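You operate a simulated robot arm through the tools that you are given. There is no shell and no other tool. Be economical: measure what you need, move in short steps, check, and stop when the job is done.

You run a simulated two-armed robot. Do the job below in one go: nothing can be reset, and whatever is moved stays where it is left.

## Task
Close the block drawer. Fetch the seals carton and set it on the top of the black table. Put the purple piston on the two-ring yellow part. Put the one-ring blue part on the shelf of the charge bench. Take the two-ring blue part and put it on top of the yellow filter. Pick up the grey brush with one hand, pass it to the other hand and put it on the shelf of the test bench. Take the filters carton and put it on top of the black plate. Close the clean drawer. Do these in any order. Set down upright: seals carton, purple piston, filters carton.

It is judged by the outcome, as a careful person would: the job done as asked, and still so three seconds after it is handed in. It fails if anything else is knocked over, pushed out of place, dropped, spilled or broken. A push-on lid holds only when it is set on centred and level and pressed home; a screw cap is set on level and turned clockwise until tight.

## Robot
Two 7-joint arms with two-finger parallel grippers on one trunk, on a base that drives. Base frame: it is fixed to the floor where the robot stands at the start and does not move with it; the origin is under the middle of the robot, x ahead of it, y to its left, z up. Lengths are in cm, angles in degrees, forces in N, time in s.
The left shoulder is at the start at [10.1, 18.2, 94], the right one opposite. With the tool pointing down near the work surface each hand reaches from about 10 to 76 cm from the robot's upright axis, wherever it stands, measured 20 degrees to its own side. Places, roughly: black plate (16x12x4 cm) [-50, -130, 50]; block drawer [70, -10, 70]; clean drawer [-290, -270, 70]; filters carton [-50, -175, 75]; grey brush (4x4x10 cm) [300, 130, 80]; one-ring blue part (5x5x3 cm) [130, 10, 80]; purple piston (5x5x7 cm) [70, -40, 80]; seals carton [75, -25, 75]; shelf of the charge bench [110, -10, 40]; shelf of the test bench [240, 90, 40]; top of the black table (20x24 cm) [-398, -86, 60]; two-ring blue part (5x5x3 cm) [240, 60, 80]; two-ring yellow part (6x6x3 cm) [100, 0, 80]; yellow filter (7x7x8 cm) [270, 100, 80]. Payload 3.91 kg a hand.
Tool frame (each hand has its own): the origin (TCP) lies between the finger pads and is the grasp point; the fingertips stand 3 cm ahead of it; z points along the fingers, y is the line along which they close. Largest opening 11 cm; finger width 2, thickness 1; the body of the gripper, 4.8 by 11.2 cm, starts 5.5 cm behind the TCP.
Orientation is that of the tool frame in the base frame, as a unit quaternion [w, x, y, z]. With the fingers straight down and closing along the base's y, the tool's x points along the base's -x, its y along +y and its z along -z.

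## Interface
- The arms move only by the tool arm_command. It takes "left_deltas", "right_deltas" or both (then of equal length, played together; a hand with none holds still); each is one flat list of numbers, 7 for each row, row after row: the shift along the tool's x, y, z in m, then the turn, a rotation vector about the tool's x, y, z in degrees, then the opening, from 0 (shut) to 1 (fully open). In form: [x, y, z, ax, ay, az, claw, x, y, z, ax, ay, az, claw, ...]. A call has 1 to 12 rows; each row shifts and turns the commanded pose from where the row before left it, along the tool's axes as they then stand. Rows are played at 5 a second. More than 5 cm and 8.6 degrees between two rows, or a gripper value outside its range, and nothing of the call is played. Where a pose cannot be reached the arm comes as near as it can. A force on the tool above 40 N (or 10 N above the force at the start of the call, whichever is more), or a blocked arm, ends the call early, and 0.2 s more pass. The fingers move at their own pace (about 7.2 cm/s each) and stop on an object; they squeeze with about 44 N. The grip force told is the motor's: it shows also when the fingers shut on nothing. Time passes only in rows, and 0.2 s behind the last, so rows that do not move let the fingers close. The reply holds the time, the measured pose of the TCP, the force on the tool along the base axes, the opening and the grip force, in the units named above and with some noise, with the torque about the TCP (base axes, N m) and any sound that the robot's microphone picked up.
- Cameras (640 x 400 px; columns grow to the right, rows downward): "scene" is now at [26.27, -1.89, 112.79]; the picture's right is [-0.21, -0.98, 0.00], its down [-0.47, 0.10, -0.88] and it looks along [0.86, -0.18, -0.48] (base axes); focal length 214 px, centre (320, 200). "left" rides on the left gripper at [7.2, -1.7, -10.3] in its tool frame; the picture's right is [0.23, 0.97, 0.00], its down [-0.76, 0.18, -0.62] and it looks along [-0.61, 0.14, 0.78] (tool axes); focal length 222 px, centre (320, 200). "right" rides on the right gripper at [7.2, 1.7, -10.3] in its tool frame; the picture's right is [-0.23, 0.97, 0.00], its down [-0.76, -0.18, -0.62] and it looks along [-0.61, -0.14, 0.78] (tool axes); focal length 222 px, centre (320, 200). There is no depth. A picture from a camera that has moved, and an enlarged one, comes with that camera's place and axes in the base frame and with its lens.
- capture(camera): a new picture of that camera. The clock stands still meanwhile.
- raise_lower(by): slides the trunk up (or, below 0, down) by that many cm; the arms and the scene camera ride with it, the base frame stays. It gives what a move gives, with no picture.
- roll_base(legs): drives the robot by 1 to 6 legs, each [ahead, left, turn to the left] in cm, cm and degrees, along the robot's own axes; the way and the turn of a leg run together, so that a leg with both is an arc; at most 150 cm and 180 degrees a leg. The arms and the cameras ride along, it lands a little off, and it stops where it bumps. It gives what a move gives.
- pan_tilt(pan, tilt): turns the head with the scene camera to pan (to the left, within 80 degrees either way) and tilt (down, from -29 to 69), counted from straight ahead of the robot. It gives what a move gives.
- enlarge(camera, box): a new picture of the part [left, top, right, bottom] of that camera's present view, enlarged. The clock stands still meanwhile.
- job_done(): hands the job in; it is judged then, once.

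Work in short steps. Places have to be worked out from the pictures, the camera data and where the tool is seen: move nearer, look again, correct. Check each grasp and each placing, and mend what went wrong. You have 217 turns and 212 pictures in all, those below and enlarged ones among them. Open the grippers and draw the arms clear of the work before you hand the job in, unless the task says otherwise; then end with one line.

The tools are called after "Emit:" by a JSON object that holds its "name" and its "arguments". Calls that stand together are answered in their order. arm_command: Moves the arms, as the interface text tells. Its arguments: {"type":"object","properties":{"left_deltas":{"type":"array","items":{"type":"number"}},"right_deltas":{"type":"array","items":{"type":"number"}}},"required":[]} The other tools are called the same way: raise_lower (by) slides the trunk up or down; roll_base (legs) drives the base; pan_tilt (pan, tilt) turns the head that bears the scene camera; capture (camera) takes a picture; enlarge (camera, box) takes an enlarged picture of a part of a camera's view; job_done () hands the job in.

At the start:

```text
time: 0.0
left_tool_pos: [42.65, 6.72, 106.99]
left_tcp_rot: [0.0, 0.001, 1.0, 0.0]
left_contact_force: [0.0, 0.0, -0.4]
left_moment: [0.02, 0.02, -0.01]
left_opening: 11.0
left_grip_force: 0.1
right_tool_pos: [40.52, -29.16, 107.04]
right_tcp_rot: [0.0, 0.0, 1.0, 0.0]
right_contact_force: [-0.3, 1.3, -0.4]
right_moment: [-0.01, 0.01, 0.0]
right_opening: 11.0
right_grip_force: 0.0
trunk travel left (down, up): [-20.0, 31.4]
robot x, y, heading: [0.22, -0.26, 0.1]
head pan, tilt: [-12.0, 28.6]
```

scene: 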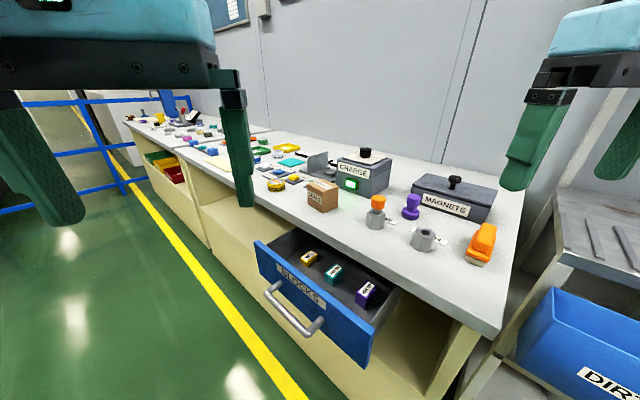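
right: 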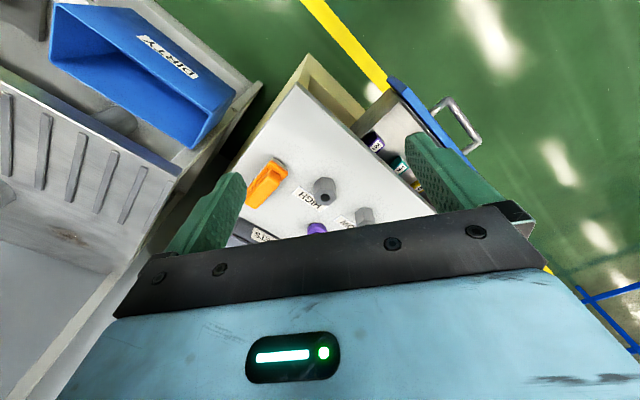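
left: 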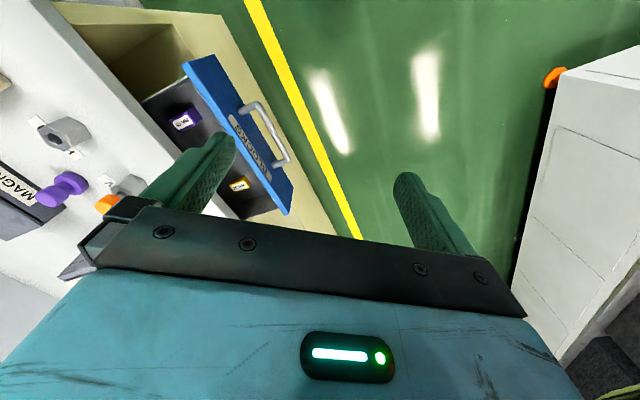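

I start by looking at the work near the robot in more detail.

Emit:
{"name": "enlarge", "arguments": {"camera": "scene", "box": [240, 130, 520, 305]}}

Emit:
{"name": "enlarge", "arguments": {"camera": "scene", "box": [120, 80, 320, 205]}}

```text
2.29 times, centred on (380, 218) of scene
camera zoom: at [26.27, -1.89, 112.79], right [-0.21, -0.98, 0.0], down [-0.47, 0.1, -0.88], along [0.86, -0.18, -0.48], focal length 490 px, centre (183, 160)
```

zoom: 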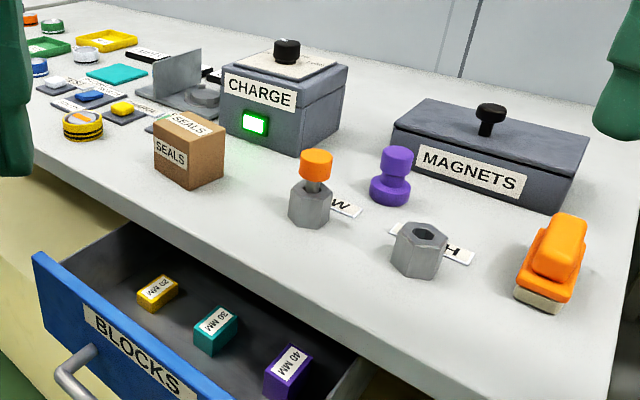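

```text
3.20 times, centred on (220, 142) of scene
camera zoom: at [26.27, -1.89, 112.79], right [-0.21, -0.98, 0.0], down [-0.47, 0.1, -0.88], along [0.86, -0.18, -0.48], focal length 686 px, centre (640, 384)
```

zoom: 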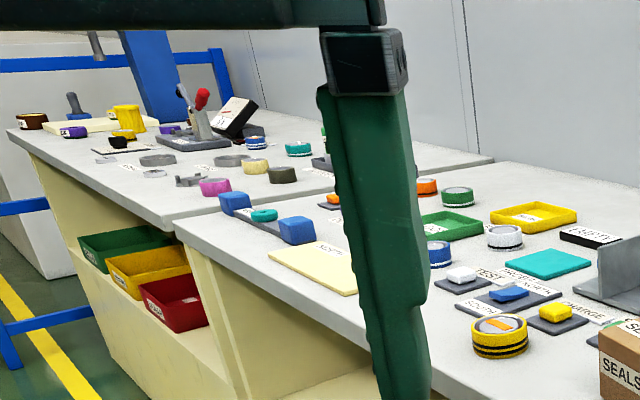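

The bench runs obliquely (about 34° from base x), front edge roughly 51 cm from the robot. I look around to the right and left for obstacles before turning.

Emit:
{"name": "pan_tilt", "arguments": {"pan": -60, "tilt": 25}}

Emit:
{"name": "capture", "arguments": {"camera": "scene"}}

Emit:
{"name": "pan_tilt", "arguments": {"pan": 40, "tilt": 15}}

Emit:
{"name": "capture", "arguments": {"camera": "scene"}}

```text
time: 1.2
left_tool_pos: [42.92, 6.85, 106.92]
left_tcp_rot: [0.0, -0.008, 1.0, -0.002]
left_contact_force: [51.2, -35.2, 5.5]
left_moment: [3.84, 6.46, 4.27]
left_opening: 11.0
left_grip_force: 0.1
right_tool_pos: [40.42, -29.06, 106.96]
right_tcp_rot: [0.0, 0.0, 1.0, 0.0]
right_contact_force: [-0.7, -0.5, 0.5]
right_moment: [-0.01, 0.02, -0.03]
right_opening: 10.98
right_grip_force: 0.1
trunk travel left (down, up): [-20.0, 31.4]
robot x, y, heading: [0.03, -0.11, -0.1]
head pan, tilt: [-60.0, 25.0]
```

```text
206 pictures are left
camera scene: at [25.43, -4.53, 113.59], right [-0.49, -0.87, 0.0], down [-0.35, 0.2, -0.92], along [0.8, -0.45, -0.4], focal length 214 px, centre (320, 200)
```

scene: 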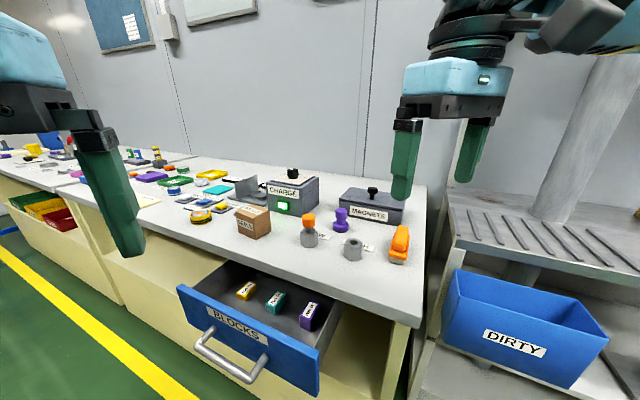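

```text
time: 2.9
left_tool_pos: [42.68, 6.72, 107.01]
left_tcp_rot: [0.0, 0.001, 1.0, 0.0]
left_contact_force: [-0.6, 0.3, 0.1]
left_moment: [-0.04, -0.02, -0.01]
left_opening: 11.0
left_grip_force: 0.1
right_tool_pos: [40.55, -28.98, 106.99]
right_tcp_rot: [0.001, 0.0, 1.0, 0.0]
right_contact_force: [-0.2, -1.1, -0.4]
right_moment: [0.01, 0.0, -0.03]
right_opening: 11.0
right_grip_force: 0.1
trunk travel left (down, up): [-20.0, 31.4]
robot x, y, heading: [-0.12, 0.3, 0.1]
head pan, tilt: [40.0, 15.0]
```

```text
205 pictures are left
camera scene: at [24.53, 6.0, 114.99], right [0.64, -0.77, 0.0], down [-0.2, -0.17, -0.97], along [0.74, 0.62, -0.26], focal length 214 px, centre (320, 200)
```

scene: 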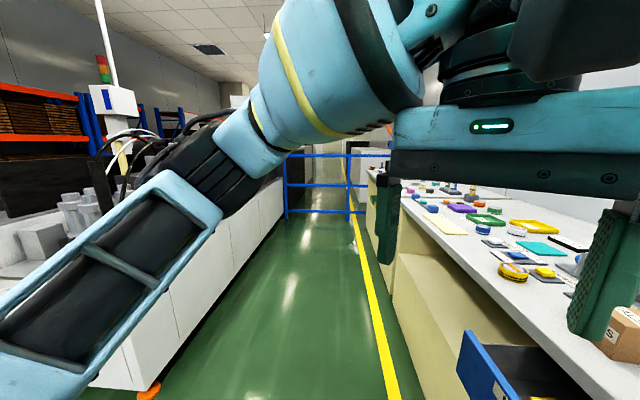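

The aisle is about 130 cm wide with the bench on the right side. I turn to face the bench (about -56°), then look again.

Emit:
{"name": "roll_base", "arguments": {"legs": [[0, 0, -56], [0, 45, 0]]}}

Emit:
{"name": "pan_tilt", "arguments": {"pan": 0, "tilt": 45}}

Emit:
{"name": "capture", "arguments": {"camera": "scene"}}

```text
time: 9.8
left_tool_pos: [66.19, -6.75, 107.08]
left_tcp_rot: [0.0, 0.469, 0.883, 0.0]
left_contact_force: [-0.1, -0.1, 2.1]
left_moment: [-0.01, 0.02, 0.02]
left_opening: 11.01
left_grip_force: 0.0
right_tool_pos: [35.37, -25.16, 106.98]
right_tcp_rot: [0.0, 0.469, 0.883, 0.0]
right_contact_force: [-0.5, 0.5, -0.8]
right_moment: [-0.02, -0.01, -0.01]
right_opening: 10.99
right_grip_force: 0.0
trunk travel left (down, up): [-20.0, 31.4]
robot x, y, heading: [36.49, 24.85, -56.1]
head pan, tilt: [40.0, 15.0]
```

```text
time: 10.9
left_tool_pos: [66.36, -6.78, 106.94]
left_tcp_rot: [-0.002, 0.467, 0.884, 0.001]
left_contact_force: [0.4, 0.5, 0.4]
left_moment: [-0.03, 0.0, 0.02]
left_opening: 11.02
left_grip_force: 0.0
right_tool_pos: [35.29, -25.11, 106.87]
right_tcp_rot: [0.0, 0.469, 0.883, 0.0]
right_contact_force: [-0.1, 0.0, -0.3]
right_moment: [-0.01, -0.02, -0.03]
right_opening: 11.01
right_grip_force: 0.1
trunk travel left (down, up): [-20.0, 31.4]
robot x, y, heading: [37.17, 25.01, -56.0]
head pan, tilt: [0.0, 45.0]
```

```text
204 pictures are left
camera scene: at [51.35, 3.56, 110.67], right [-0.79, -0.61, 0.0], down [-0.41, 0.54, -0.74], along [0.45, -0.58, -0.68], focal length 214 px, centre (320, 200)
```

scene: 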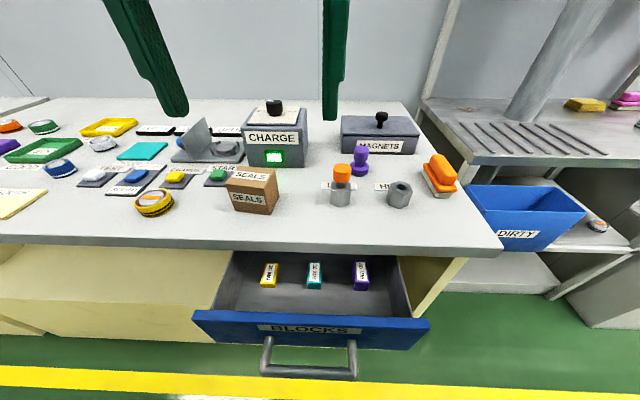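

The drawer handle is at about s=47, n=36 in bench coordinates (s along the bench, n into it), near base [59,-3.5]. I bring the left hand, shut, back in front of the drawer and down to about z=72.

Emit:
{"name": "arm_command", "arguments": {"left_deltas": [0.049, -0.014, 0, 0, 0, 0, 0, 0.049, -0.014, 0, 0, 0, 0, 0, 0.049, -0.014, 0, 0, 0, 0, 0, 0, 0, 0.05, 0, 0, 0, 0, 0, 0, 0.05, 0, 0, 0, 0, 0, 0, 0.05, 0, 0, 0, 0, 0, 0, 0.05, 0, 0, 0, 0, 0, 0, 0.05, 0, 0, 0, 0, 0, 0, 0.05, 0, 0, 0, 0]}}

Emit:
{"name": "capture", "arguments": {"camera": "scene"}}

Emit:
{"name": "capture", "arguments": {"camera": "left"}}

```text
refused: row 1 steps farther than a row can; nothing moved
```

```text
203 pictures are left
camera scene: at [51.35, 3.56, 110.67], right [-0.79, -0.61, 0.0], down [-0.41, 0.54, -0.74], along [0.45, -0.58, -0.68], focal length 214 px, centre (320, 200)
```

scene: 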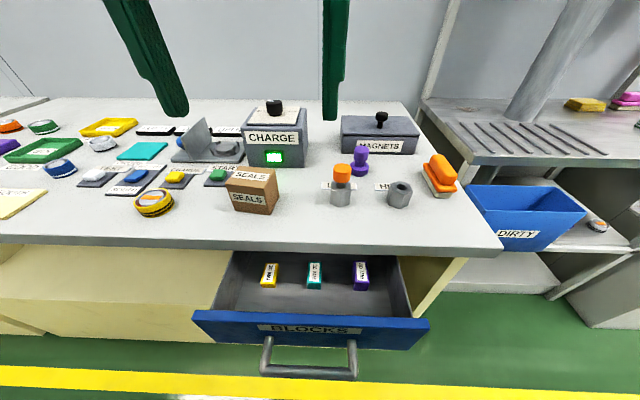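

```text
202 pictures are left
camera left: at [60.83, -1.67, 117.17], right [0.68, 0.74, 0.0], down [0.58, -0.53, 0.62], along [0.46, -0.42, -0.78], focal length 222 px, centre (320, 200)
```

left: 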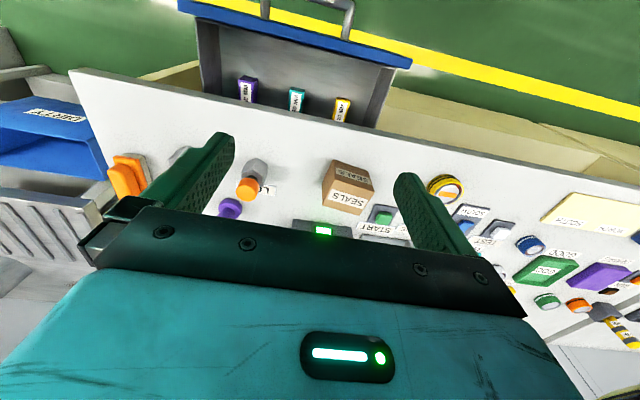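

The sideways step was slightly over the limit; I repeat with smaller rows.

Emit:
{"name": "arm_command", "arguments": {"left_deltas": [0.046, -0.014, 0, 0, 0, 0, 0, 0.046, -0.014, 0, 0, 0, 0, 0, 0.046, -0.014, 0, 0, 0, 0, 0, 0, 0, 0.049, 0, 0, 0, 0, 0, 0, 0.049, 0, 0, 0, 0, 0, 0, 0.049, 0, 0, 0, 0, 0, 0, 0.049, 0, 0, 0, 0, 0, 0, 0.049, 0, 0, 0, 0, 0, 0, 0.049, 0, 0, 0, 0]}}

Emit:
{"name": "capture", "arguments": {"camera": "scene"}}

Emit:
{"name": "capture", "arguments": {"camera": "left"}}

```text
time: 11.3
left_tool_pos: [64.79, -5.69, 106.43]
left_tcp_rot: [-0.004, 0.456, 0.89, 0.004]
left_contact_force: [-0.9, 0.1, -0.1]
left_moment: [0.01, -0.03, 0.02]
left_opening: 5.85
left_grip_force: 0.0
right_tool_pos: [35.25, -25.12, 106.96]
right_tcp_rot: [0.0, 0.469, 0.883, 0.0]
right_contact_force: [-0.4, 0.4, -0.7]
right_moment: [0.01, 0.05, 0.02]
right_opening: 11.01
right_grip_force: 0.0
trunk travel left (down, up): [-20.0, 31.4]
robot x, y, heading: [36.72, 24.54, -56.0]
head pan, tilt: [0.0, 45.0]
stopped in row 1 (left hand): the force on the tool passed its limit at 114 N (the readings are from after the stop); the commanded pose is now the measured one
```

```text
201 pictures are left
camera scene: at [51.45, 3.42, 111.02], right [-0.79, -0.61, 0.0], down [-0.39, 0.51, -0.76], along [0.47, -0.6, -0.64], focal length 214 px, centre (320, 200)
```

scene: 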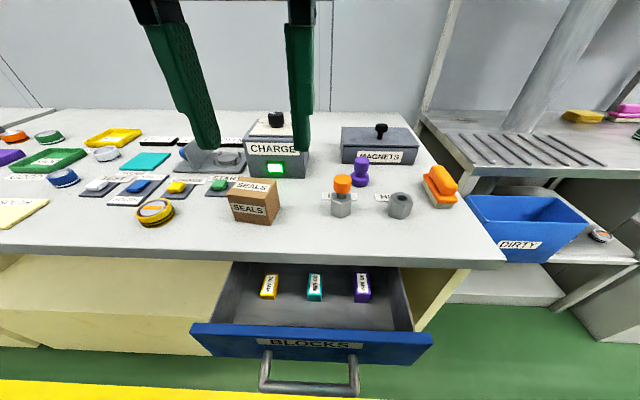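

```text
200 pictures are left
camera left: at [59.27, -0.72, 116.67], right [0.66, 0.75, 0.01], down [0.59, -0.52, 0.62], along [0.47, -0.4, -0.79], focal length 222 px, centre (320, 200)
```

left: 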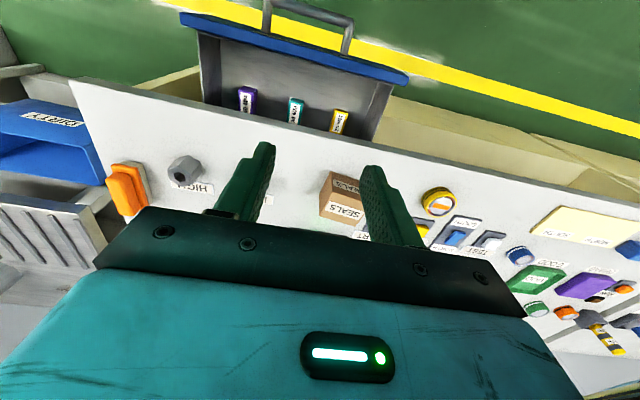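

The left hand bumped the camera head (which sits right behind it). I move the left hand away to the left first, then down below head height.

Emit:
{"name": "arm_command", "arguments": {"left_deltas": [-0.01, 0.045, 0, 0, 0, 0, 0, 0, 0.045, 0.01, 0, 0, 0, 0, 0, 0.02, 0.04, 0, 0, 0, 0, 0, 0, 0.049, 0, 0, 0, 0, 0, 0, 0.049, 0, 0, 0, 0, 0, 0, 0.049, 0, 0, 0, 0]}}

Emit:
{"name": "capture", "arguments": {"camera": "scene"}}

```text
time: 12.7
left_tool_pos: [74.35, 0.06, 86.85]
left_tcp_rot: [-0.003, 0.456, 0.89, 0.002]
left_contact_force: [0.2, -0.3, -0.3]
left_moment: [0.0, -0.02, 0.01]
left_opening: 0.0
left_grip_force: 37.6
right_tool_pos: [35.35, -25.2, 107.04]
right_tcp_rot: [0.001, 0.468, 0.884, 0.0]
right_contact_force: [-0.8, 0.1, -0.6]
right_moment: [-0.03, -0.03, 0.02]
right_opening: 11.02
right_grip_force: 0.1
trunk travel left (down, up): [-20.0, 31.4]
robot x, y, heading: [36.5, 24.55, -56.0]
head pan, tilt: [0.0, 45.0]
```

```text
199 pictures are left
camera scene: at [50.88, 3.4, 110.3], right [-0.83, -0.56, 0.0], down [-0.4, 0.59, -0.71], along [0.4, -0.59, -0.71], focal length 214 px, centre (320, 200)
```

scene: 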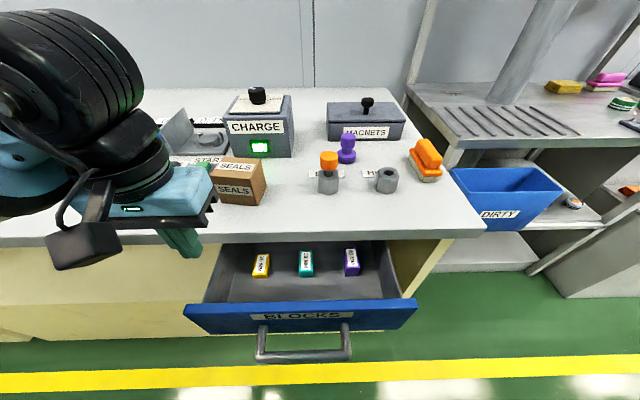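

Now the camera is settled. Drawer face is about n=38.5, s=27–68, z≈54–70, handle s≈39–55. I bring the left hand back to n≈29 and down to z≈65 at s≈58, beside the handle.

Emit:
{"name": "arm_command", "arguments": {"left_deltas": [0.042, 0, 0, 0, 0, 0, 0, 0.042, 0, 0, 0, 0, 0, 0, 0.042, -0.01, 0, 0, 0, -1.8, 0, 0, -0.01, 0.043, 0, 0, 0, 0, 0, -0.01, 0.043, 0, 0, 0, 0, 0, 0, 0.043, 0, 0, 0, 0, 0, 0, 0.043, 0, 0, 0, 0, 0, 0, 0.043, 0, 0, 0, 0]}}

Emit:
{"name": "capture", "arguments": {"camera": "scene"}}

Emit:
{"name": "capture", "arguments": {"camera": "left"}}

```text
time: 13.3
left_tool_pos: [70.18, 5.81, 87.07]
left_tcp_rot: [-0.002, 0.445, 0.895, 0.001]
left_contact_force: [1.9, -2.6, 8.3]
left_moment: [0.82, 0.73, 0.01]
left_opening: 0.02
left_grip_force: 37.9
left hand out of reach, approached as far as the arm can: row 3
right_tool_pos: [35.28, -25.1, 106.93]
right_tcp_rot: [-0.001, 0.469, 0.883, 0.001]
right_contact_force: [0.1, 0.0, 0.7]
right_moment: [0.01, -0.02, 0.0]
right_opening: 11.01
right_grip_force: 0.0
trunk travel left (down, up): [-20.0, 31.4]
robot x, y, heading: [36.83, 24.5, -55.7]
head pan, tilt: [0.0, 45.0]
stopped in row 3 (left hand): the force on the tool passed its limit at 138 N (the readings are from after the stop); the commanded pose is now the measured one
```

```text
198 pictures are left
camera scene: at [50.85, 3.42, 110.31], right [-0.83, -0.56, 0.0], down [-0.4, 0.59, -0.71], along [0.4, -0.59, -0.71], focal length 214 px, centre (320, 200)
```

scene: 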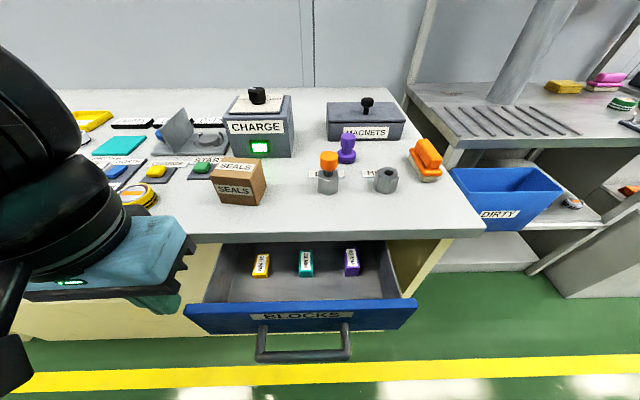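

```text
197 pictures are left
camera left: at [64.53, 10.66, 97.38], right [0.64, 0.77, 0.0], down [0.6, -0.5, 0.62], along [0.47, -0.4, -0.79], focal length 222 px, centre (320, 200)
```

left: 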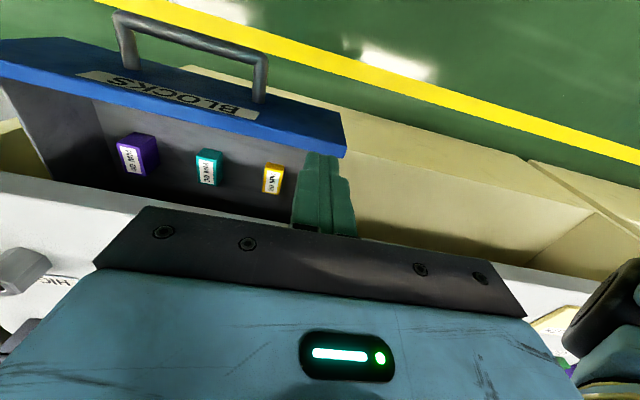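

The arm cannot fold that near to the body. I back the base up 20 cm so the hand has room in front of the drawer.

Emit:
{"name": "roll_base", "arguments": {"legs": [[-22, 0, 0]]}}

Emit:
{"name": "arm_command", "arguments": {"left_deltas": [0, -0.015, 0.043, 0, 0, 0, 0, 0, -0.015, 0.043, 0, 0, 0, 0, 0, -0.01, 0.043, 0, 0, 0, 0, 0, 0, 0.043, 0, 0, 0, 0, 0, 0, 0.043, 0, 0, 0, 0]}}

Emit:
{"name": "capture", "arguments": {"camera": "scene"}}

Emit:
{"name": "capture", "arguments": {"camera": "left"}}

```text
time: 14.9
left_tool_pos: [58.14, 23.44, 87.13]
left_tcp_rot: [-0.003, 0.447, 0.895, 0.0]
left_contact_force: [7.1, -11.5, 11.4]
left_moment: [1.98, 1.55, 0.22]
left_opening: 0.0
left_grip_force: 38.1
right_tool_pos: [23.18, -7.43, 106.9]
right_tcp_rot: [0.001, 0.47, 0.883, -0.001]
right_contact_force: [0.8, 0.6, 0.1]
right_moment: [-0.03, 0.0, 0.01]
right_opening: 10.99
right_grip_force: 0.2
trunk travel left (down, up): [-20.0, 31.4]
robot x, y, heading: [24.78, 42.4, -56.2]
head pan, tilt: [0.0, 45.0]
```

```text
time: 15.2
left_tool_pos: [58.02, 23.11, 86.75]
left_tcp_rot: [-0.006, 0.443, 0.896, -0.003]
left_contact_force: [-0.3, -2.3, 0.9]
left_moment: [0.23, 0.02, 0.09]
left_opening: 0.02
left_grip_force: 37.5
right_tool_pos: [23.25, -7.35, 106.94]
right_tcp_rot: [0.0, 0.469, 0.883, -0.001]
right_contact_force: [-0.3, -0.2, 0.1]
right_moment: [0.0, 0.01, -0.02]
right_opening: 10.99
right_grip_force: 0.0
trunk travel left (down, up): [-20.0, 31.4]
robot x, y, heading: [24.76, 42.11, -56.2]
head pan, tilt: [0.0, 45.0]
stopped in row 1 (left hand): the force on the tool passed its limit at 95 N (the readings are from after the stop); the commanded pose is now the measured one
```

```text
196 pictures are left
camera scene: at [38.83, 21.07, 110.3], right [-0.83, -0.56, 0.0], down [-0.4, 0.59, -0.71], along [0.39, -0.59, -0.71], focal length 214 px, centre (320, 200)
```

scene: 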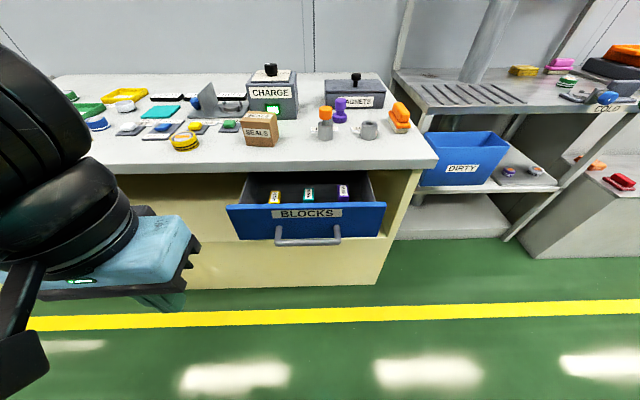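

```text
195 pictures are left
camera left: at [52.49, 27.92, 97.03], right [0.64, 0.77, -0.01], down [0.61, -0.5, 0.62], along [0.47, -0.4, -0.79], focal length 222 px, centre (320, 200)
```

left: 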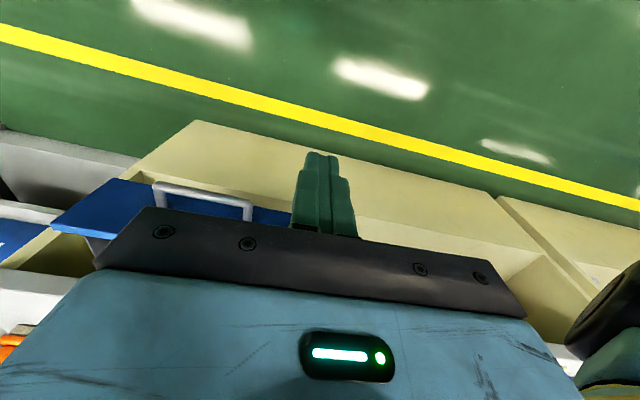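

The left arm is still squeezed against the body. I move it forward 9 cm (still in front of the drawer) and then down.

Emit:
{"name": "arm_command", "arguments": {"left_deltas": [-0.045, 0, 0, 0, 0, 0, 0, -0.045, 0, 0, 0, 0, 0, 0, 0, -0.01, 0.045, 0, 0, -2.5, 0, 0, -0.01, 0.045, 0, 0, 0, 0, 0, -0.01, 0.045, 0, 0, 0, 0, 0, 0, 0.045, 0, 0, 0, 0, 0, 0, 0.04, 0, 0, 0, 0]}}

Emit:
{"name": "capture", "arguments": {"camera": "scene"}}

Emit:
{"name": "capture", "arguments": {"camera": "left"}}

```text
time: 16.8
left_tool_pos: [60.88, 13.93, 64.48]
left_tcp_rot: [-0.005, 0.424, 0.905, -0.003]
left_contact_force: [-0.1, 0.0, -0.2]
left_moment: [0.01, 0.01, -0.02]
left_opening: 0.0
left_grip_force: 37.8
right_tool_pos: [23.11, -7.33, 107.03]
right_tcp_rot: [0.0, 0.47, 0.883, 0.0]
right_contact_force: [-0.4, 0.4, 0.5]
right_moment: [-0.04, -0.03, -0.01]
right_opening: 11.0
right_grip_force: 0.0
trunk travel left (down, up): [-20.0, 31.4]
robot x, y, heading: [24.96, 42.51, -56.0]
head pan, tilt: [0.0, 45.0]
```

```text
194 pictures are left
camera scene: at [38.81, 21.11, 110.31], right [-0.83, -0.56, 0.0], down [-0.4, 0.59, -0.71], along [0.39, -0.59, -0.71], focal length 214 px, centre (320, 200)
```

scene: 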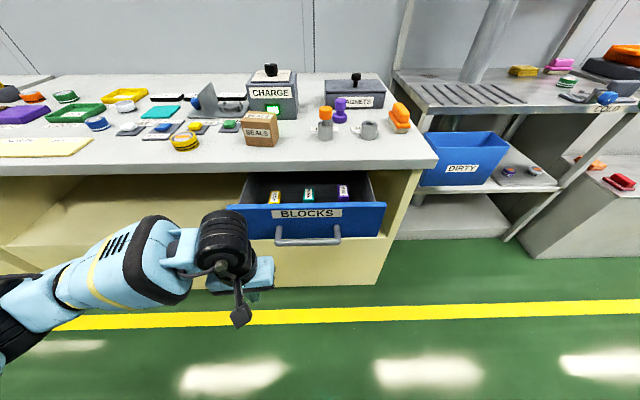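

```text
193 pictures are left
camera left: at [55.09, 18.66, 74.78], right [0.6, 0.8, -0.01], down [0.63, -0.47, 0.62], along [0.49, -0.38, -0.79], focal length 222 px, centre (320, 200)
```

left: 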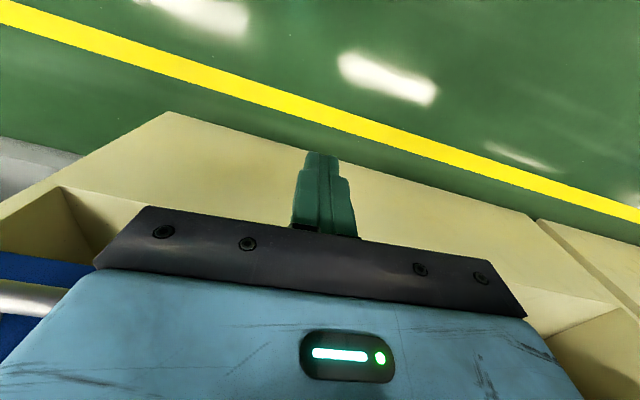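

The handle is at about z≈66–68, face z≈62–74. To push cleanly under the bench top with fingertips, I pitch the hand so its fingers point forward, also correcting its yaw.

Emit:
{"name": "arm_command", "arguments": {"left_deltas": [0, 0, 0, 0, 0, 5.8, 0, 0, 0, 0, 0, -8.5, 0, 0, 0, 0, 0, 0, -8.5, 0, 0, 0, 0, 0, 0, -8.5, 0, 0, 0, 0, 0, 0, -8.5, 0, 0, 0, 0, 0, 0, -8.5, 0, 0, 0, 0, 0, 0, -8.5, 0, 0, 0, 0, 0, 0, -8.5, 0, 0]}}

Emit:
{"name": "capture", "arguments": {"camera": "scene"}}

Emit:
{"name": "capture", "arguments": {"camera": "left"}}

```text
time: 18.6
left_tool_pos: [59.8, 13.29, 65.41]
left_tcp_rot: [0.433, 0.405, 0.77, -0.237]
left_contact_force: [1.3, -0.2, -0.1]
left_moment: [-0.03, 0.01, -0.02]
left_opening: 0.0
left_grip_force: 38.2
left hand out of reach, approached as far as the arm can: row 8
right_tool_pos: [23.34, -7.27, 107.06]
right_tcp_rot: [0.0, 0.47, 0.883, -0.001]
right_contact_force: [-0.1, 0.6, 0.1]
right_moment: [-0.02, 0.06, 0.01]
right_opening: 11.0
right_grip_force: 0.1
trunk travel left (down, up): [-20.0, 31.4]
robot x, y, heading: [24.54, 42.52, -56.1]
head pan, tilt: [0.0, 45.0]
```

```text
192 pictures are left
camera scene: at [38.91, 21.19, 110.31], right [-0.83, -0.56, 0.0], down [-0.4, 0.59, -0.71], along [0.39, -0.59, -0.71], focal length 214 px, centre (320, 200)
```

scene: 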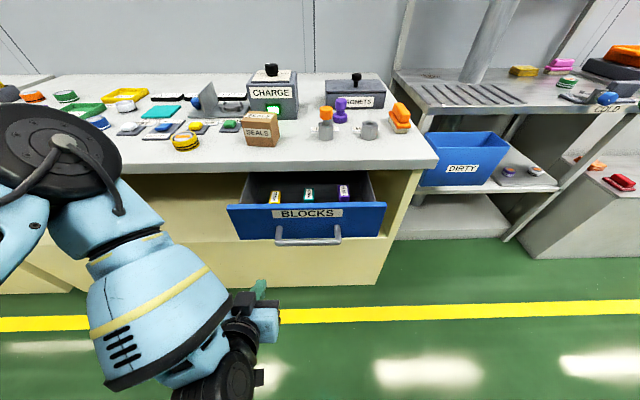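

```text
191 pictures are left
camera left: at [51.33, 22.89, 64.52], right [0.74, 0.64, -0.21], down [0.08, 0.23, 0.97], along [0.67, -0.73, 0.12], focal length 222 px, centre (320, 200)
```

left: 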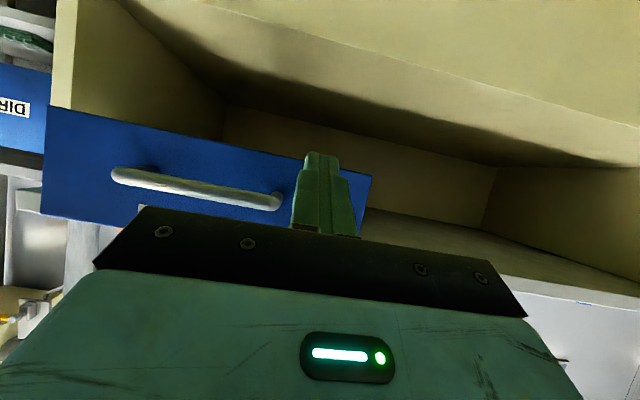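

The finger points at the face left of the handle, a bit low (face z≈64–75). I raise 5 cm and advance along n until it contacts and pushes.

Emit:
{"name": "arm_command", "arguments": {"left_deltas": [-0.043, 0, -0.0257, 0, 0, 0, 0, -0.0206, 0, 0.0343, 0, 0, 0, 0, -0.0206, 0, 0.0343, 0, 0, 0, 0, -0.0103, 0, 0.0172, 0, 0, 0, 0, -0.0103, 0, 0.0172, 0, 0, 0, 0, -0.0103, 0, 0.0172, 0, 0, 0, 0, -0.0103, 0, 0.0172, 0, 0, 0, 0]}}

Emit:
{"name": "capture", "arguments": {"camera": "scene"}}

Emit:
{"name": "capture", "arguments": {"camera": "left"}}

```text
time: 20.2
left_tool_pos: [68.75, -0.07, 70.46]
left_tcp_rot: [0.433, 0.407, 0.769, -0.236]
left_contact_force: [-0.3, -0.8, 0.3]
left_moment: [-0.02, -0.01, 0.0]
left_opening: 0.04
left_grip_force: 37.8
right_tool_pos: [23.16, -7.38, 107.11]
right_tcp_rot: [0.0, 0.47, 0.883, 0.001]
right_contact_force: [0.3, -0.2, 0.7]
right_moment: [0.0, 0.0, -0.01]
right_opening: 10.98
right_grip_force: 0.1
trunk travel left (down, up): [-20.0, 31.4]
robot x, y, heading: [24.56, 42.44, -55.9]
head pan, tilt: [0.0, 45.0]
```

```text
190 pictures are left
camera scene: at [38.82, 21.1, 110.3], right [-0.83, -0.56, 0.0], down [-0.4, 0.59, -0.71], along [0.39, -0.59, -0.71], focal length 214 px, centre (320, 200)
```

scene: 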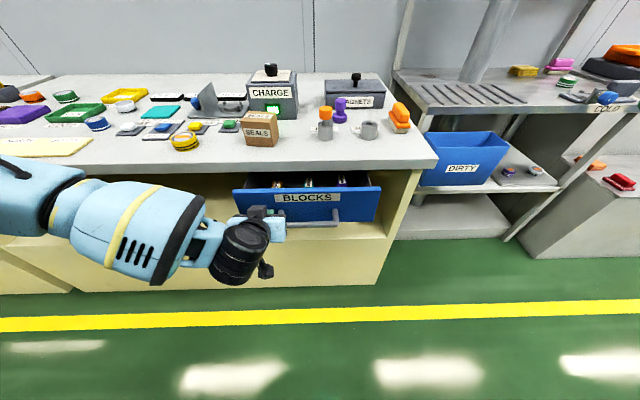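

```text
189 pictures are left
camera left: at [60.34, 9.49, 69.49], right [0.74, 0.64, -0.2], down [0.08, 0.22, 0.97], along [0.67, -0.74, 0.12], focal length 222 px, centre (320, 200)
```

left: 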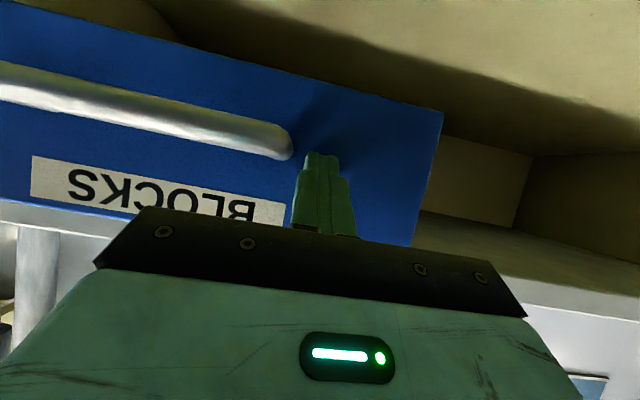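

The drawer is being pushed in smoothly (tip at n≈41). I keep pushing.

Emit:
{"name": "arm_command", "arguments": {"left_deltas": [-0.0077, 0, 0.0129, 0, 0, 0, 0, -0.0077, 0, 0.0129, 0, 0, 0, 0, -0.0077, 0, 0.0129, 0, 0, 0, 0, -0.0077, 0, 0.0129, 0, 0, 0, 0, -0.0077, 0, 0.0129, 0, 0, 0, 0, -0.0077, 0, 0.0129, 0, 0, 0, 0, -0.0077, 0, 0.0129, 0, 0, 0, 0]}}

Emit:
{"name": "capture", "arguments": {"camera": "scene"}}

Emit:
{"name": "capture", "arguments": {"camera": "left"}}

```text
time: 21.6
left_tool_pos: [73.09, -6.47, 70.52]
left_tcp_rot: [0.429, 0.408, 0.771, -0.235]
left_contact_force: [-7.2, 15.2, 7.5]
left_moment: [-0.04, -0.08, 0.13]
left_opening: 0.0
left_grip_force: 37.8
right_tool_pos: [23.17, -7.34, 106.99]
right_tcp_rot: [0.0, 0.469, 0.883, 0.001]
right_contact_force: [0.2, -0.2, -0.7]
right_moment: [0.06, 0.03, -0.01]
right_opening: 11.0
right_grip_force: 0.0
trunk travel left (down, up): [-20.0, 31.4]
robot x, y, heading: [24.55, 42.69, -56.1]
head pan, tilt: [0.0, 45.0]
stopped in row 6 (left hand): the force on the tool passed its limit at 47 N (the readings are from after the stop); the commanded pose is now the measured one
```

```text
188 pictures are left
camera scene: at [38.79, 21.23, 110.33], right [-0.83, -0.56, 0.0], down [-0.4, 0.59, -0.71], along [0.4, -0.59, -0.71], focal length 214 px, centre (320, 200)
```

scene: 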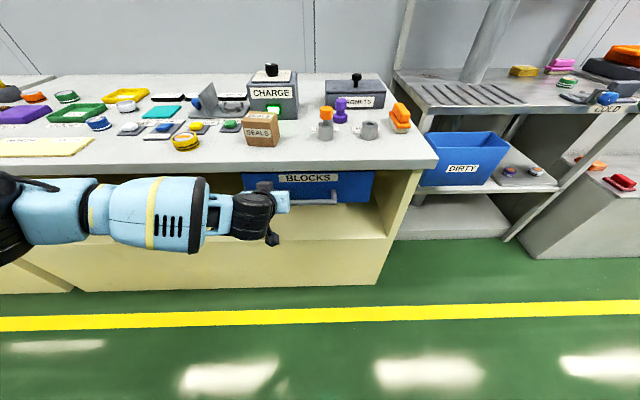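

```text
187 pictures are left
camera left: at [64.62, 3.18, 69.63], right [0.74, 0.64, -0.21], down [0.08, 0.22, 0.97], along [0.67, -0.74, 0.11], focal length 222 px, centre (320, 200)
```

left: 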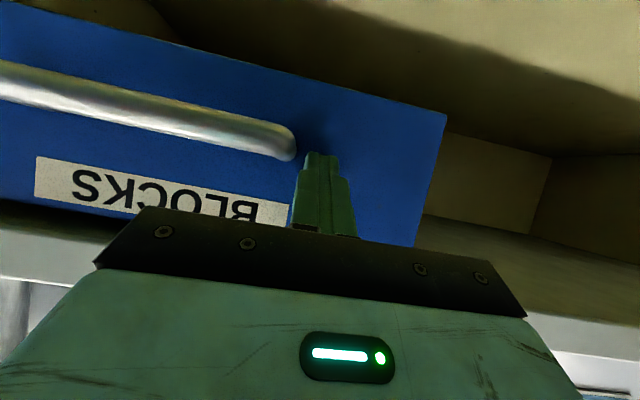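

The force rose to 47 N with the face apparently under the bench edge; I push once more to check that it is really at the stop.

Emit:
{"name": "arm_command", "arguments": {"left_deltas": [-0.0052, 0, 0.0086, 0, 0, 0, 0, -0.0052, 0, 0.0086, 0, 0, 0, 0, -0.0052, 0, 0.0086, 0, 0, 0, 0]}}

Emit:
{"name": "enlarge", "arguments": {"camera": "scene", "box": [200, 80, 460, 242]}}

```text
time: 21.9
left_tool_pos: [72.95, -6.6, 70.16]
left_tcp_rot: [0.425, 0.411, 0.772, -0.235]
left_contact_force: [-10.3, 17.8, 6.9]
left_moment: [-0.13, 0.02, 0.14]
left_opening: 0.02
left_grip_force: 37.9
right_tool_pos: [23.15, -7.25, 106.92]
right_tcp_rot: [0.001, 0.469, 0.883, 0.0]
right_contact_force: [0.4, -0.3, 0.3]
right_moment: [-0.01, 0.01, -0.02]
right_opening: 11.01
right_grip_force: 0.0
trunk travel left (down, up): [-20.0, 31.4]
robot x, y, heading: [24.71, 42.85, -55.6]
head pan, tilt: [0.0, 45.0]
stopped in row 1 (left hand): the force on the tool passed its limit at 49 N (the readings are from after the stop); the commanded pose is now the measured one
```

```text
2.46 times, centred on (330, 161) of scene
camera zoom: at [38.76, 21.35, 110.35], right [-0.83, -0.56, 0.0], down [-0.4, 0.58, -0.71], along [0.4, -0.59, -0.71], focal length 528 px, centre (295, 296)
```

zoom: 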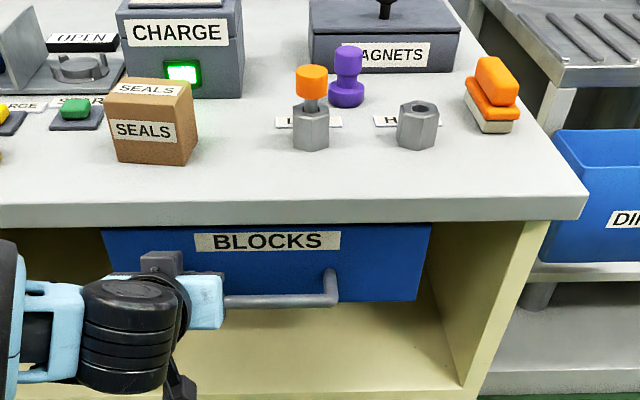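

The drawer is against its stop (49 N, no motion) and its face sits closed under the bench top. I retract the left hand, turn it fingers-down again and move it left.

Emit:
{"name": "arm_command", "arguments": {"left_deltas": [0.0231, 0, -0.0386, 0, 0, 0, 0, 0.0231, 0, -0.0386, 0, 0, 0, 0, 0.0231, 0, -0.0386, 0, 0, 0, 0, 0, 0.017, 0, 0, 8.4, 0, 0, 0, 0.017, 0, 0, 8.4, 0, 0, 0, 0.017, 0, 0, 8.4, 0, 0, 0, 0.017, 0, 0, 8.4, 0, 0, 0, 0.017, 0, 0, 8.4, 0, 0, 0, 0.017, 0, 0, 8.4, 0, 0, 0, 0.017, 0, 0, 8.2, 0, 0, 0, 0, -0.045, 0, 0, 0, 0.5, 0, 0, -0.045, 0, 0, 0, 1]}}

Emit:
{"name": "enlarge", "arguments": {"camera": "scene", "box": [0, 60, 260, 222]}}

Emit:
{"name": "capture", "arguments": {"camera": "scene"}}

```text
time: 24.5
left_tool_pos: [75.81, 11.15, 79.48]
left_tcp_rot: [-0.006, 0.472, 0.882, -0.002]
left_contact_force: [0.9, -0.6, 0.3]
left_moment: [-0.03, 0.04, -0.03]
left_opening: 8.06
left_grip_force: 0.1
right_tool_pos: [23.26, -7.36, 106.94]
right_tcp_rot: [-0.001, 0.469, 0.883, 0.001]
right_contact_force: [-0.1, 0.4, 0.1]
right_moment: [0.03, 0.01, 0.01]
right_opening: 11.02
right_grip_force: 0.1
trunk travel left (down, up): [-20.0, 31.4]
robot x, y, heading: [24.87, 42.96, -55.8]
head pan, tilt: [0.0, 45.0]
```

```text
2.46 times, centred on (130, 141) of scene
camera zoom: at [38.82, 21.2, 110.31], right [-0.83, -0.56, 0.0], down [-0.4, 0.59, -0.71], along [0.4, -0.59, -0.71], focal length 528 px, centre (788, 345)
```

zoom: 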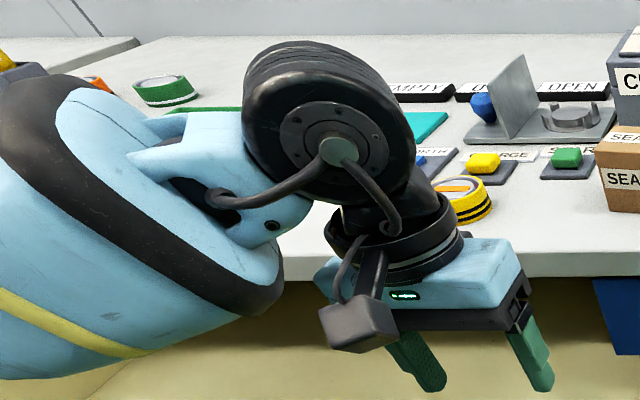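

```text
184 pictures are left
camera scene: at [38.82, 21.2, 110.31], right [-0.83, -0.56, 0.0], down [-0.4, 0.59, -0.71], along [0.4, -0.59, -0.71], focal length 214 px, centre (320, 200)
```

scene: 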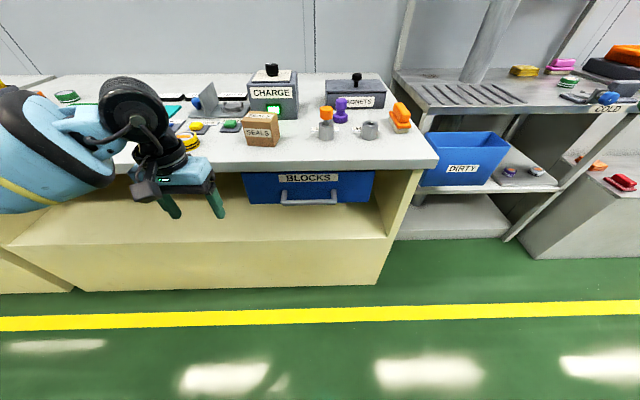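

The drawer is fully closed and level with the carcass. I raise the left hand to ~100 and drive to about s=60, n=6 facing the bench.

Emit:
{"name": "arm_command", "arguments": {"left_deltas": [0, 0.02, -0.045, 0, 0, 0, 1, 0, 0.02, -0.045, 0, 0, 0, 1, 0, 0.02, -0.045, 0, 0, 0, 1, 0, 0, -0.045, 0, 0, 0, 1, 0, 0, -0.045, 0, 0, 0, 1]}}

Emit:
{"name": "roll_base", "arguments": {"legs": [[26, 15, 0]]}}

Emit:
{"name": "capture", "arguments": {"camera": "scene"}}

Emit:
{"name": "capture", "arguments": {"camera": "right"}}

```text
time: 25.7
left_tool_pos: [80.94, 14.5, 102.03]
left_tcp_rot: [-0.005, 0.472, 0.882, -0.003]
left_contact_force: [0.5, -0.7, 0.8]
left_moment: [-0.02, 0.0, -0.04]
left_opening: 11.01
left_grip_force: 0.0
right_tool_pos: [23.17, -7.26, 106.87]
right_tcp_rot: [-0.001, 0.469, 0.883, 0.0]
right_contact_force: [-0.7, -0.2, 0.0]
right_moment: [0.02, -0.01, -0.01]
right_opening: 10.99
right_grip_force: 0.0
trunk travel left (down, up): [-20.0, 31.4]
robot x, y, heading: [24.68, 42.22, -55.8]
head pan, tilt: [0.0, 45.0]
```

```text
time: 27.8
left_tool_pos: [107.56, 1.03, 101.97]
left_tcp_rot: [-0.004, 0.473, 0.881, -0.002]
left_contact_force: [-1.2, 0.9, -0.8]
left_moment: [-0.02, 0.01, 0.02]
left_opening: 10.98
left_grip_force: 0.0
right_tool_pos: [49.84, -20.51, 106.9]
right_tcp_rot: [-0.001, 0.47, 0.882, 0.001]
right_contact_force: [1.1, 0.8, -0.3]
right_moment: [0.06, 0.01, 0.02]
right_opening: 10.99
right_grip_force: 0.1
trunk travel left (down, up): [-20.0, 31.4]
robot x, y, heading: [51.67, 29.21, -56.1]
head pan, tilt: [0.0, 45.0]
```

```text
183 pictures are left
camera scene: at [65.59, 7.94, 110.3], right [-0.83, -0.56, 0.0], down [-0.39, 0.59, -0.71], along [0.39, -0.59, -0.71], focal length 214 px, centre (320, 200)
```

scene: 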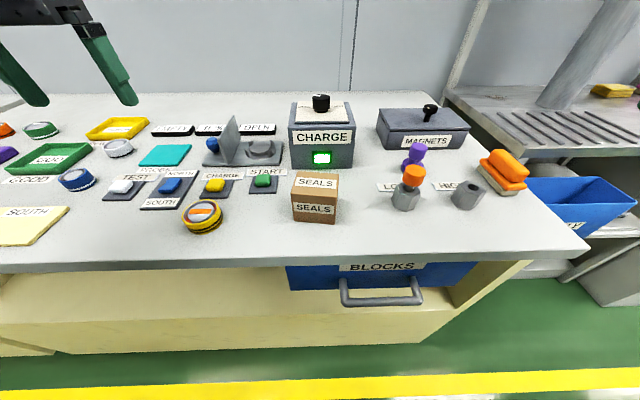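

```text
182 pictures are left
camera right: at [47.36, -13.54, 117.32], right [0.94, 0.35, 0.0], down [0.28, -0.73, 0.62], along [0.22, -0.58, -0.78], focal length 222 px, centre (320, 200)
```

right: 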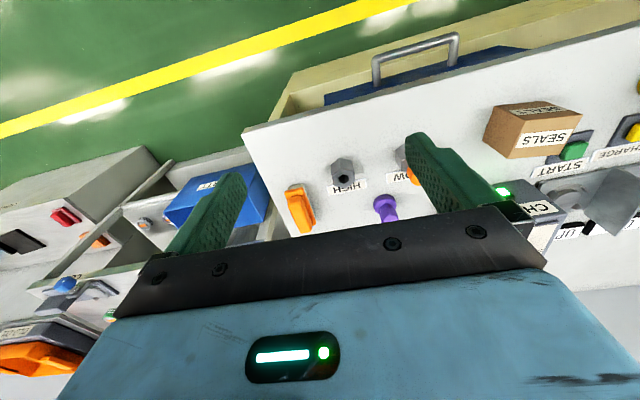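

Triangulating between the two base positions puts the bench top at z≈79.5 and the purple piston near s≈38, n≈71. I move the open right hand above it and look down.

Emit:
{"name": "arm_command", "arguments": {"right_deltas": [-0.043, 0.0135, 0.008, 0, 0, 0, 0.7, -0.043, 0.0135, 0.008, 0, 0, 0, 0.7, -0.043, 0.0135, 0.008, 0, 0, 0, 0.7, -0.043, 0.0135, 0.008, 0, 0, 0, 0.7, -0.043, 0.0135, 0.008, 0, 0, 0, 0.7, -0.043, 0.0135, 0.008, 0, 0, 0, 0.7]}}

Emit:
{"name": "capture", "arguments": {"camera": "scene"}}

Emit:
{"name": "capture", "arguments": {"camera": "right"}}

```text
time: 29.2
left_tool_pos: [107.67, 0.95, 101.97]
left_tcp_rot: [-0.006, 0.473, 0.881, -0.003]
left_contact_force: [-0.7, -0.6, 0.3]
left_moment: [0.02, -0.01, 0.01]
left_opening: 11.01
left_grip_force: 0.0
right_tool_pos: [64.01, -35.02, 99.71]
right_tcp_rot: [-0.001, 0.47, 0.883, 0.001]
right_contact_force: [0.0, -0.4, -0.8]
right_moment: [0.04, 0.02, -0.03]
right_opening: 7.71
right_grip_force: 0.1
right hand out of reach, approached as far as the arm can: row 4, 5, 6
trunk travel left (down, up): [-20.0, 31.4]
robot x, y, heading: [51.66, 29.29, -56.1]
head pan, tilt: [0.0, 45.0]
```

```text
181 pictures are left
camera scene: at [65.56, 7.85, 110.28], right [-0.83, -0.56, 0.0], down [-0.39, 0.59, -0.71], along [0.39, -0.59, -0.71], focal length 214 px, centre (320, 200)
```

scene: 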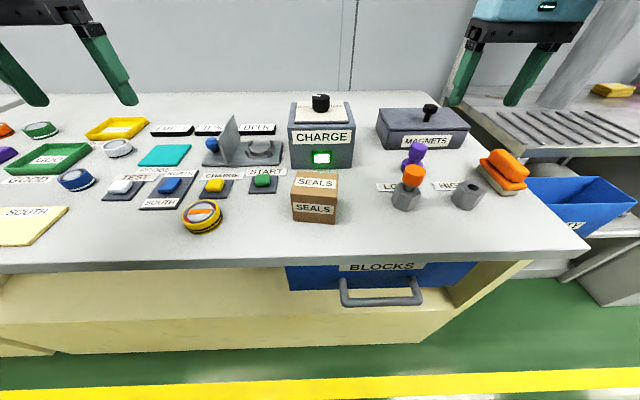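

```text
180 pictures are left
camera right: at [61.51, -28.09, 110.07], right [0.94, 0.35, 0.0], down [0.28, -0.73, 0.62], along [0.22, -0.58, -0.78], focal length 222 px, centre (320, 200)
```

right: 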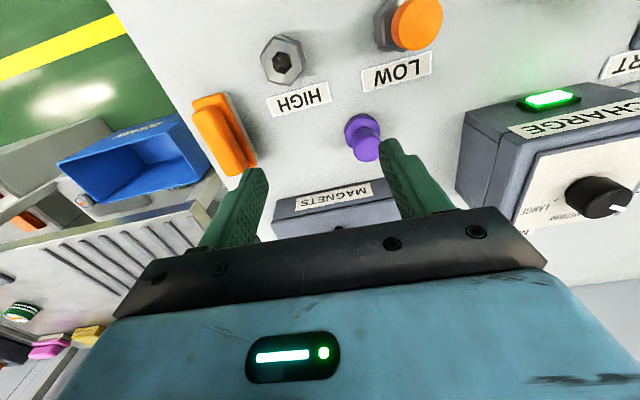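

From the right camera the piston stands at about base [70.5,-36.6] (s=38.0, n=69.8). The arm is near its reach limit, so I drive 5 cm ahead, then align the hand above the piston.

Emit:
{"name": "roll_base", "arguments": {"legs": [[5, 0, 0]]}}

Emit:
{"name": "arm_command", "arguments": {"right_deltas": [0, 0.022, 0.04, 0, 0, 0, 0.7, 0, 0.022, 0.03, 0, 0, 0, 0.7]}}

Emit:
{"name": "capture", "arguments": {"camera": "right"}}

```text
time: 30.1
left_tool_pos: [110.57, -3.14, 101.95]
left_tcp_rot: [-0.006, 0.472, 0.881, -0.003]
left_contact_force: [-0.6, 0.1, 0.6]
left_moment: [0.03, 0.0, 0.0]
left_opening: 10.99
left_grip_force: 0.1
right_tool_pos: [66.86, -39.15, 99.77]
right_tcp_rot: [-0.001, 0.47, 0.882, 0.001]
right_contact_force: [0.3, 0.5, -0.4]
right_moment: [0.0, -0.02, 0.01]
right_opening: 7.72
right_grip_force: 0.1
trunk travel left (down, up): [-20.0, 31.4]
robot x, y, heading: [54.39, 25.34, -56.1]
head pan, tilt: [0.0, 45.0]
```

```text
time: 30.7
left_tool_pos: [110.48, -3.09, 101.9]
left_tcp_rot: [-0.006, 0.472, 0.882, -0.002]
left_contact_force: [0.4, 0.4, 0.1]
left_moment: [-0.01, -0.01, 0.01]
left_opening: 11.02
left_grip_force: 0.2
right_tool_pos: [69.9, -37.42, 93.09]
right_tcp_rot: [-0.001, 0.47, 0.883, 0.0]
right_contact_force: [0.5, -1.2, 0.3]
right_moment: [-0.01, -0.02, -0.01]
right_opening: 7.69
right_grip_force: 0.0
right hand out of reach, approached as far as the arm can: row 2
trunk travel left (down, up): [-20.0, 31.4]
robot x, y, heading: [54.21, 25.25, -56.0]
head pan, tilt: [0.0, 45.0]
```

```text
179 pictures are left
camera right: at [67.32, -30.44, 103.45], right [0.94, 0.35, 0.0], down [0.28, -0.73, 0.62], along [0.22, -0.58, -0.78], focal length 222 px, centre (320, 200)
```

right: 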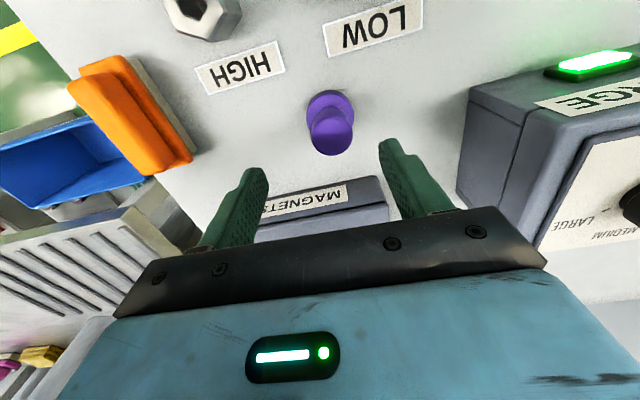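

Piston at base [70.6,-36.6]; the hand must shift 1.1 cm in s and 0.3 back. I align, descend to z≈85.3 and close.

Emit:
{"name": "arm_command", "arguments": {"right_deltas": [0.003, 0.011, 0.02, 0, 0, 0, 0.7, 0, 0, 0.03, 0, 0, 0, 0.7, 0, 0, 0.028, 0, 0, 0, 0.7, 0, 0, 0, 0, 0, 0, 0.7]}}

Emit:
{"name": "capture", "arguments": {"camera": "right"}}

Emit:
{"name": "capture", "arguments": {"camera": "scene"}}

```text
time: 31.7
left_tool_pos: [110.45, -3.06, 101.97]
left_tcp_rot: [-0.005, 0.472, 0.881, -0.003]
left_contact_force: [-0.2, -0.6, 0.4]
left_moment: [-0.01, 0.01, 0.02]
left_opening: 11.0
left_grip_force: 0.0
right_tool_pos: [70.79, -36.64, 85.25]
right_tcp_rot: [-0.001, 0.471, 0.882, 0.001]
right_contact_force: [0.1, 0.1, 0.7]
right_moment: [-0.02, 0.01, 0.03]
right_opening: 7.68
right_grip_force: 0.1
trunk travel left (down, up): [-20.0, 31.4]
robot x, y, heading: [54.08, 25.07, -55.8]
head pan, tilt: [0.0, 45.0]
```

```text
178 pictures are left
camera right: at [68.28, -29.68, 95.59], right [0.93, 0.36, 0.0], down [0.28, -0.73, 0.62], along [0.22, -0.58, -0.78], focal length 222 px, centre (320, 200)
```

right: 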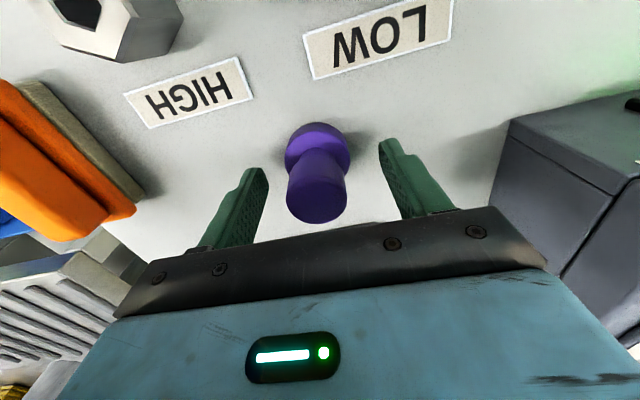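

```text
177 pictures are left
camera scene: at [68.35, 3.84, 110.32], right [-0.83, -0.56, 0.0], down [-0.39, 0.59, -0.71], along [0.4, -0.59, -0.71], focal length 214 px, centre (320, 200)
```

scene: 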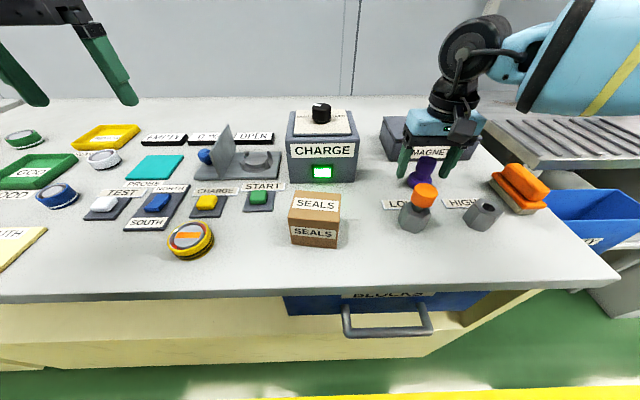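

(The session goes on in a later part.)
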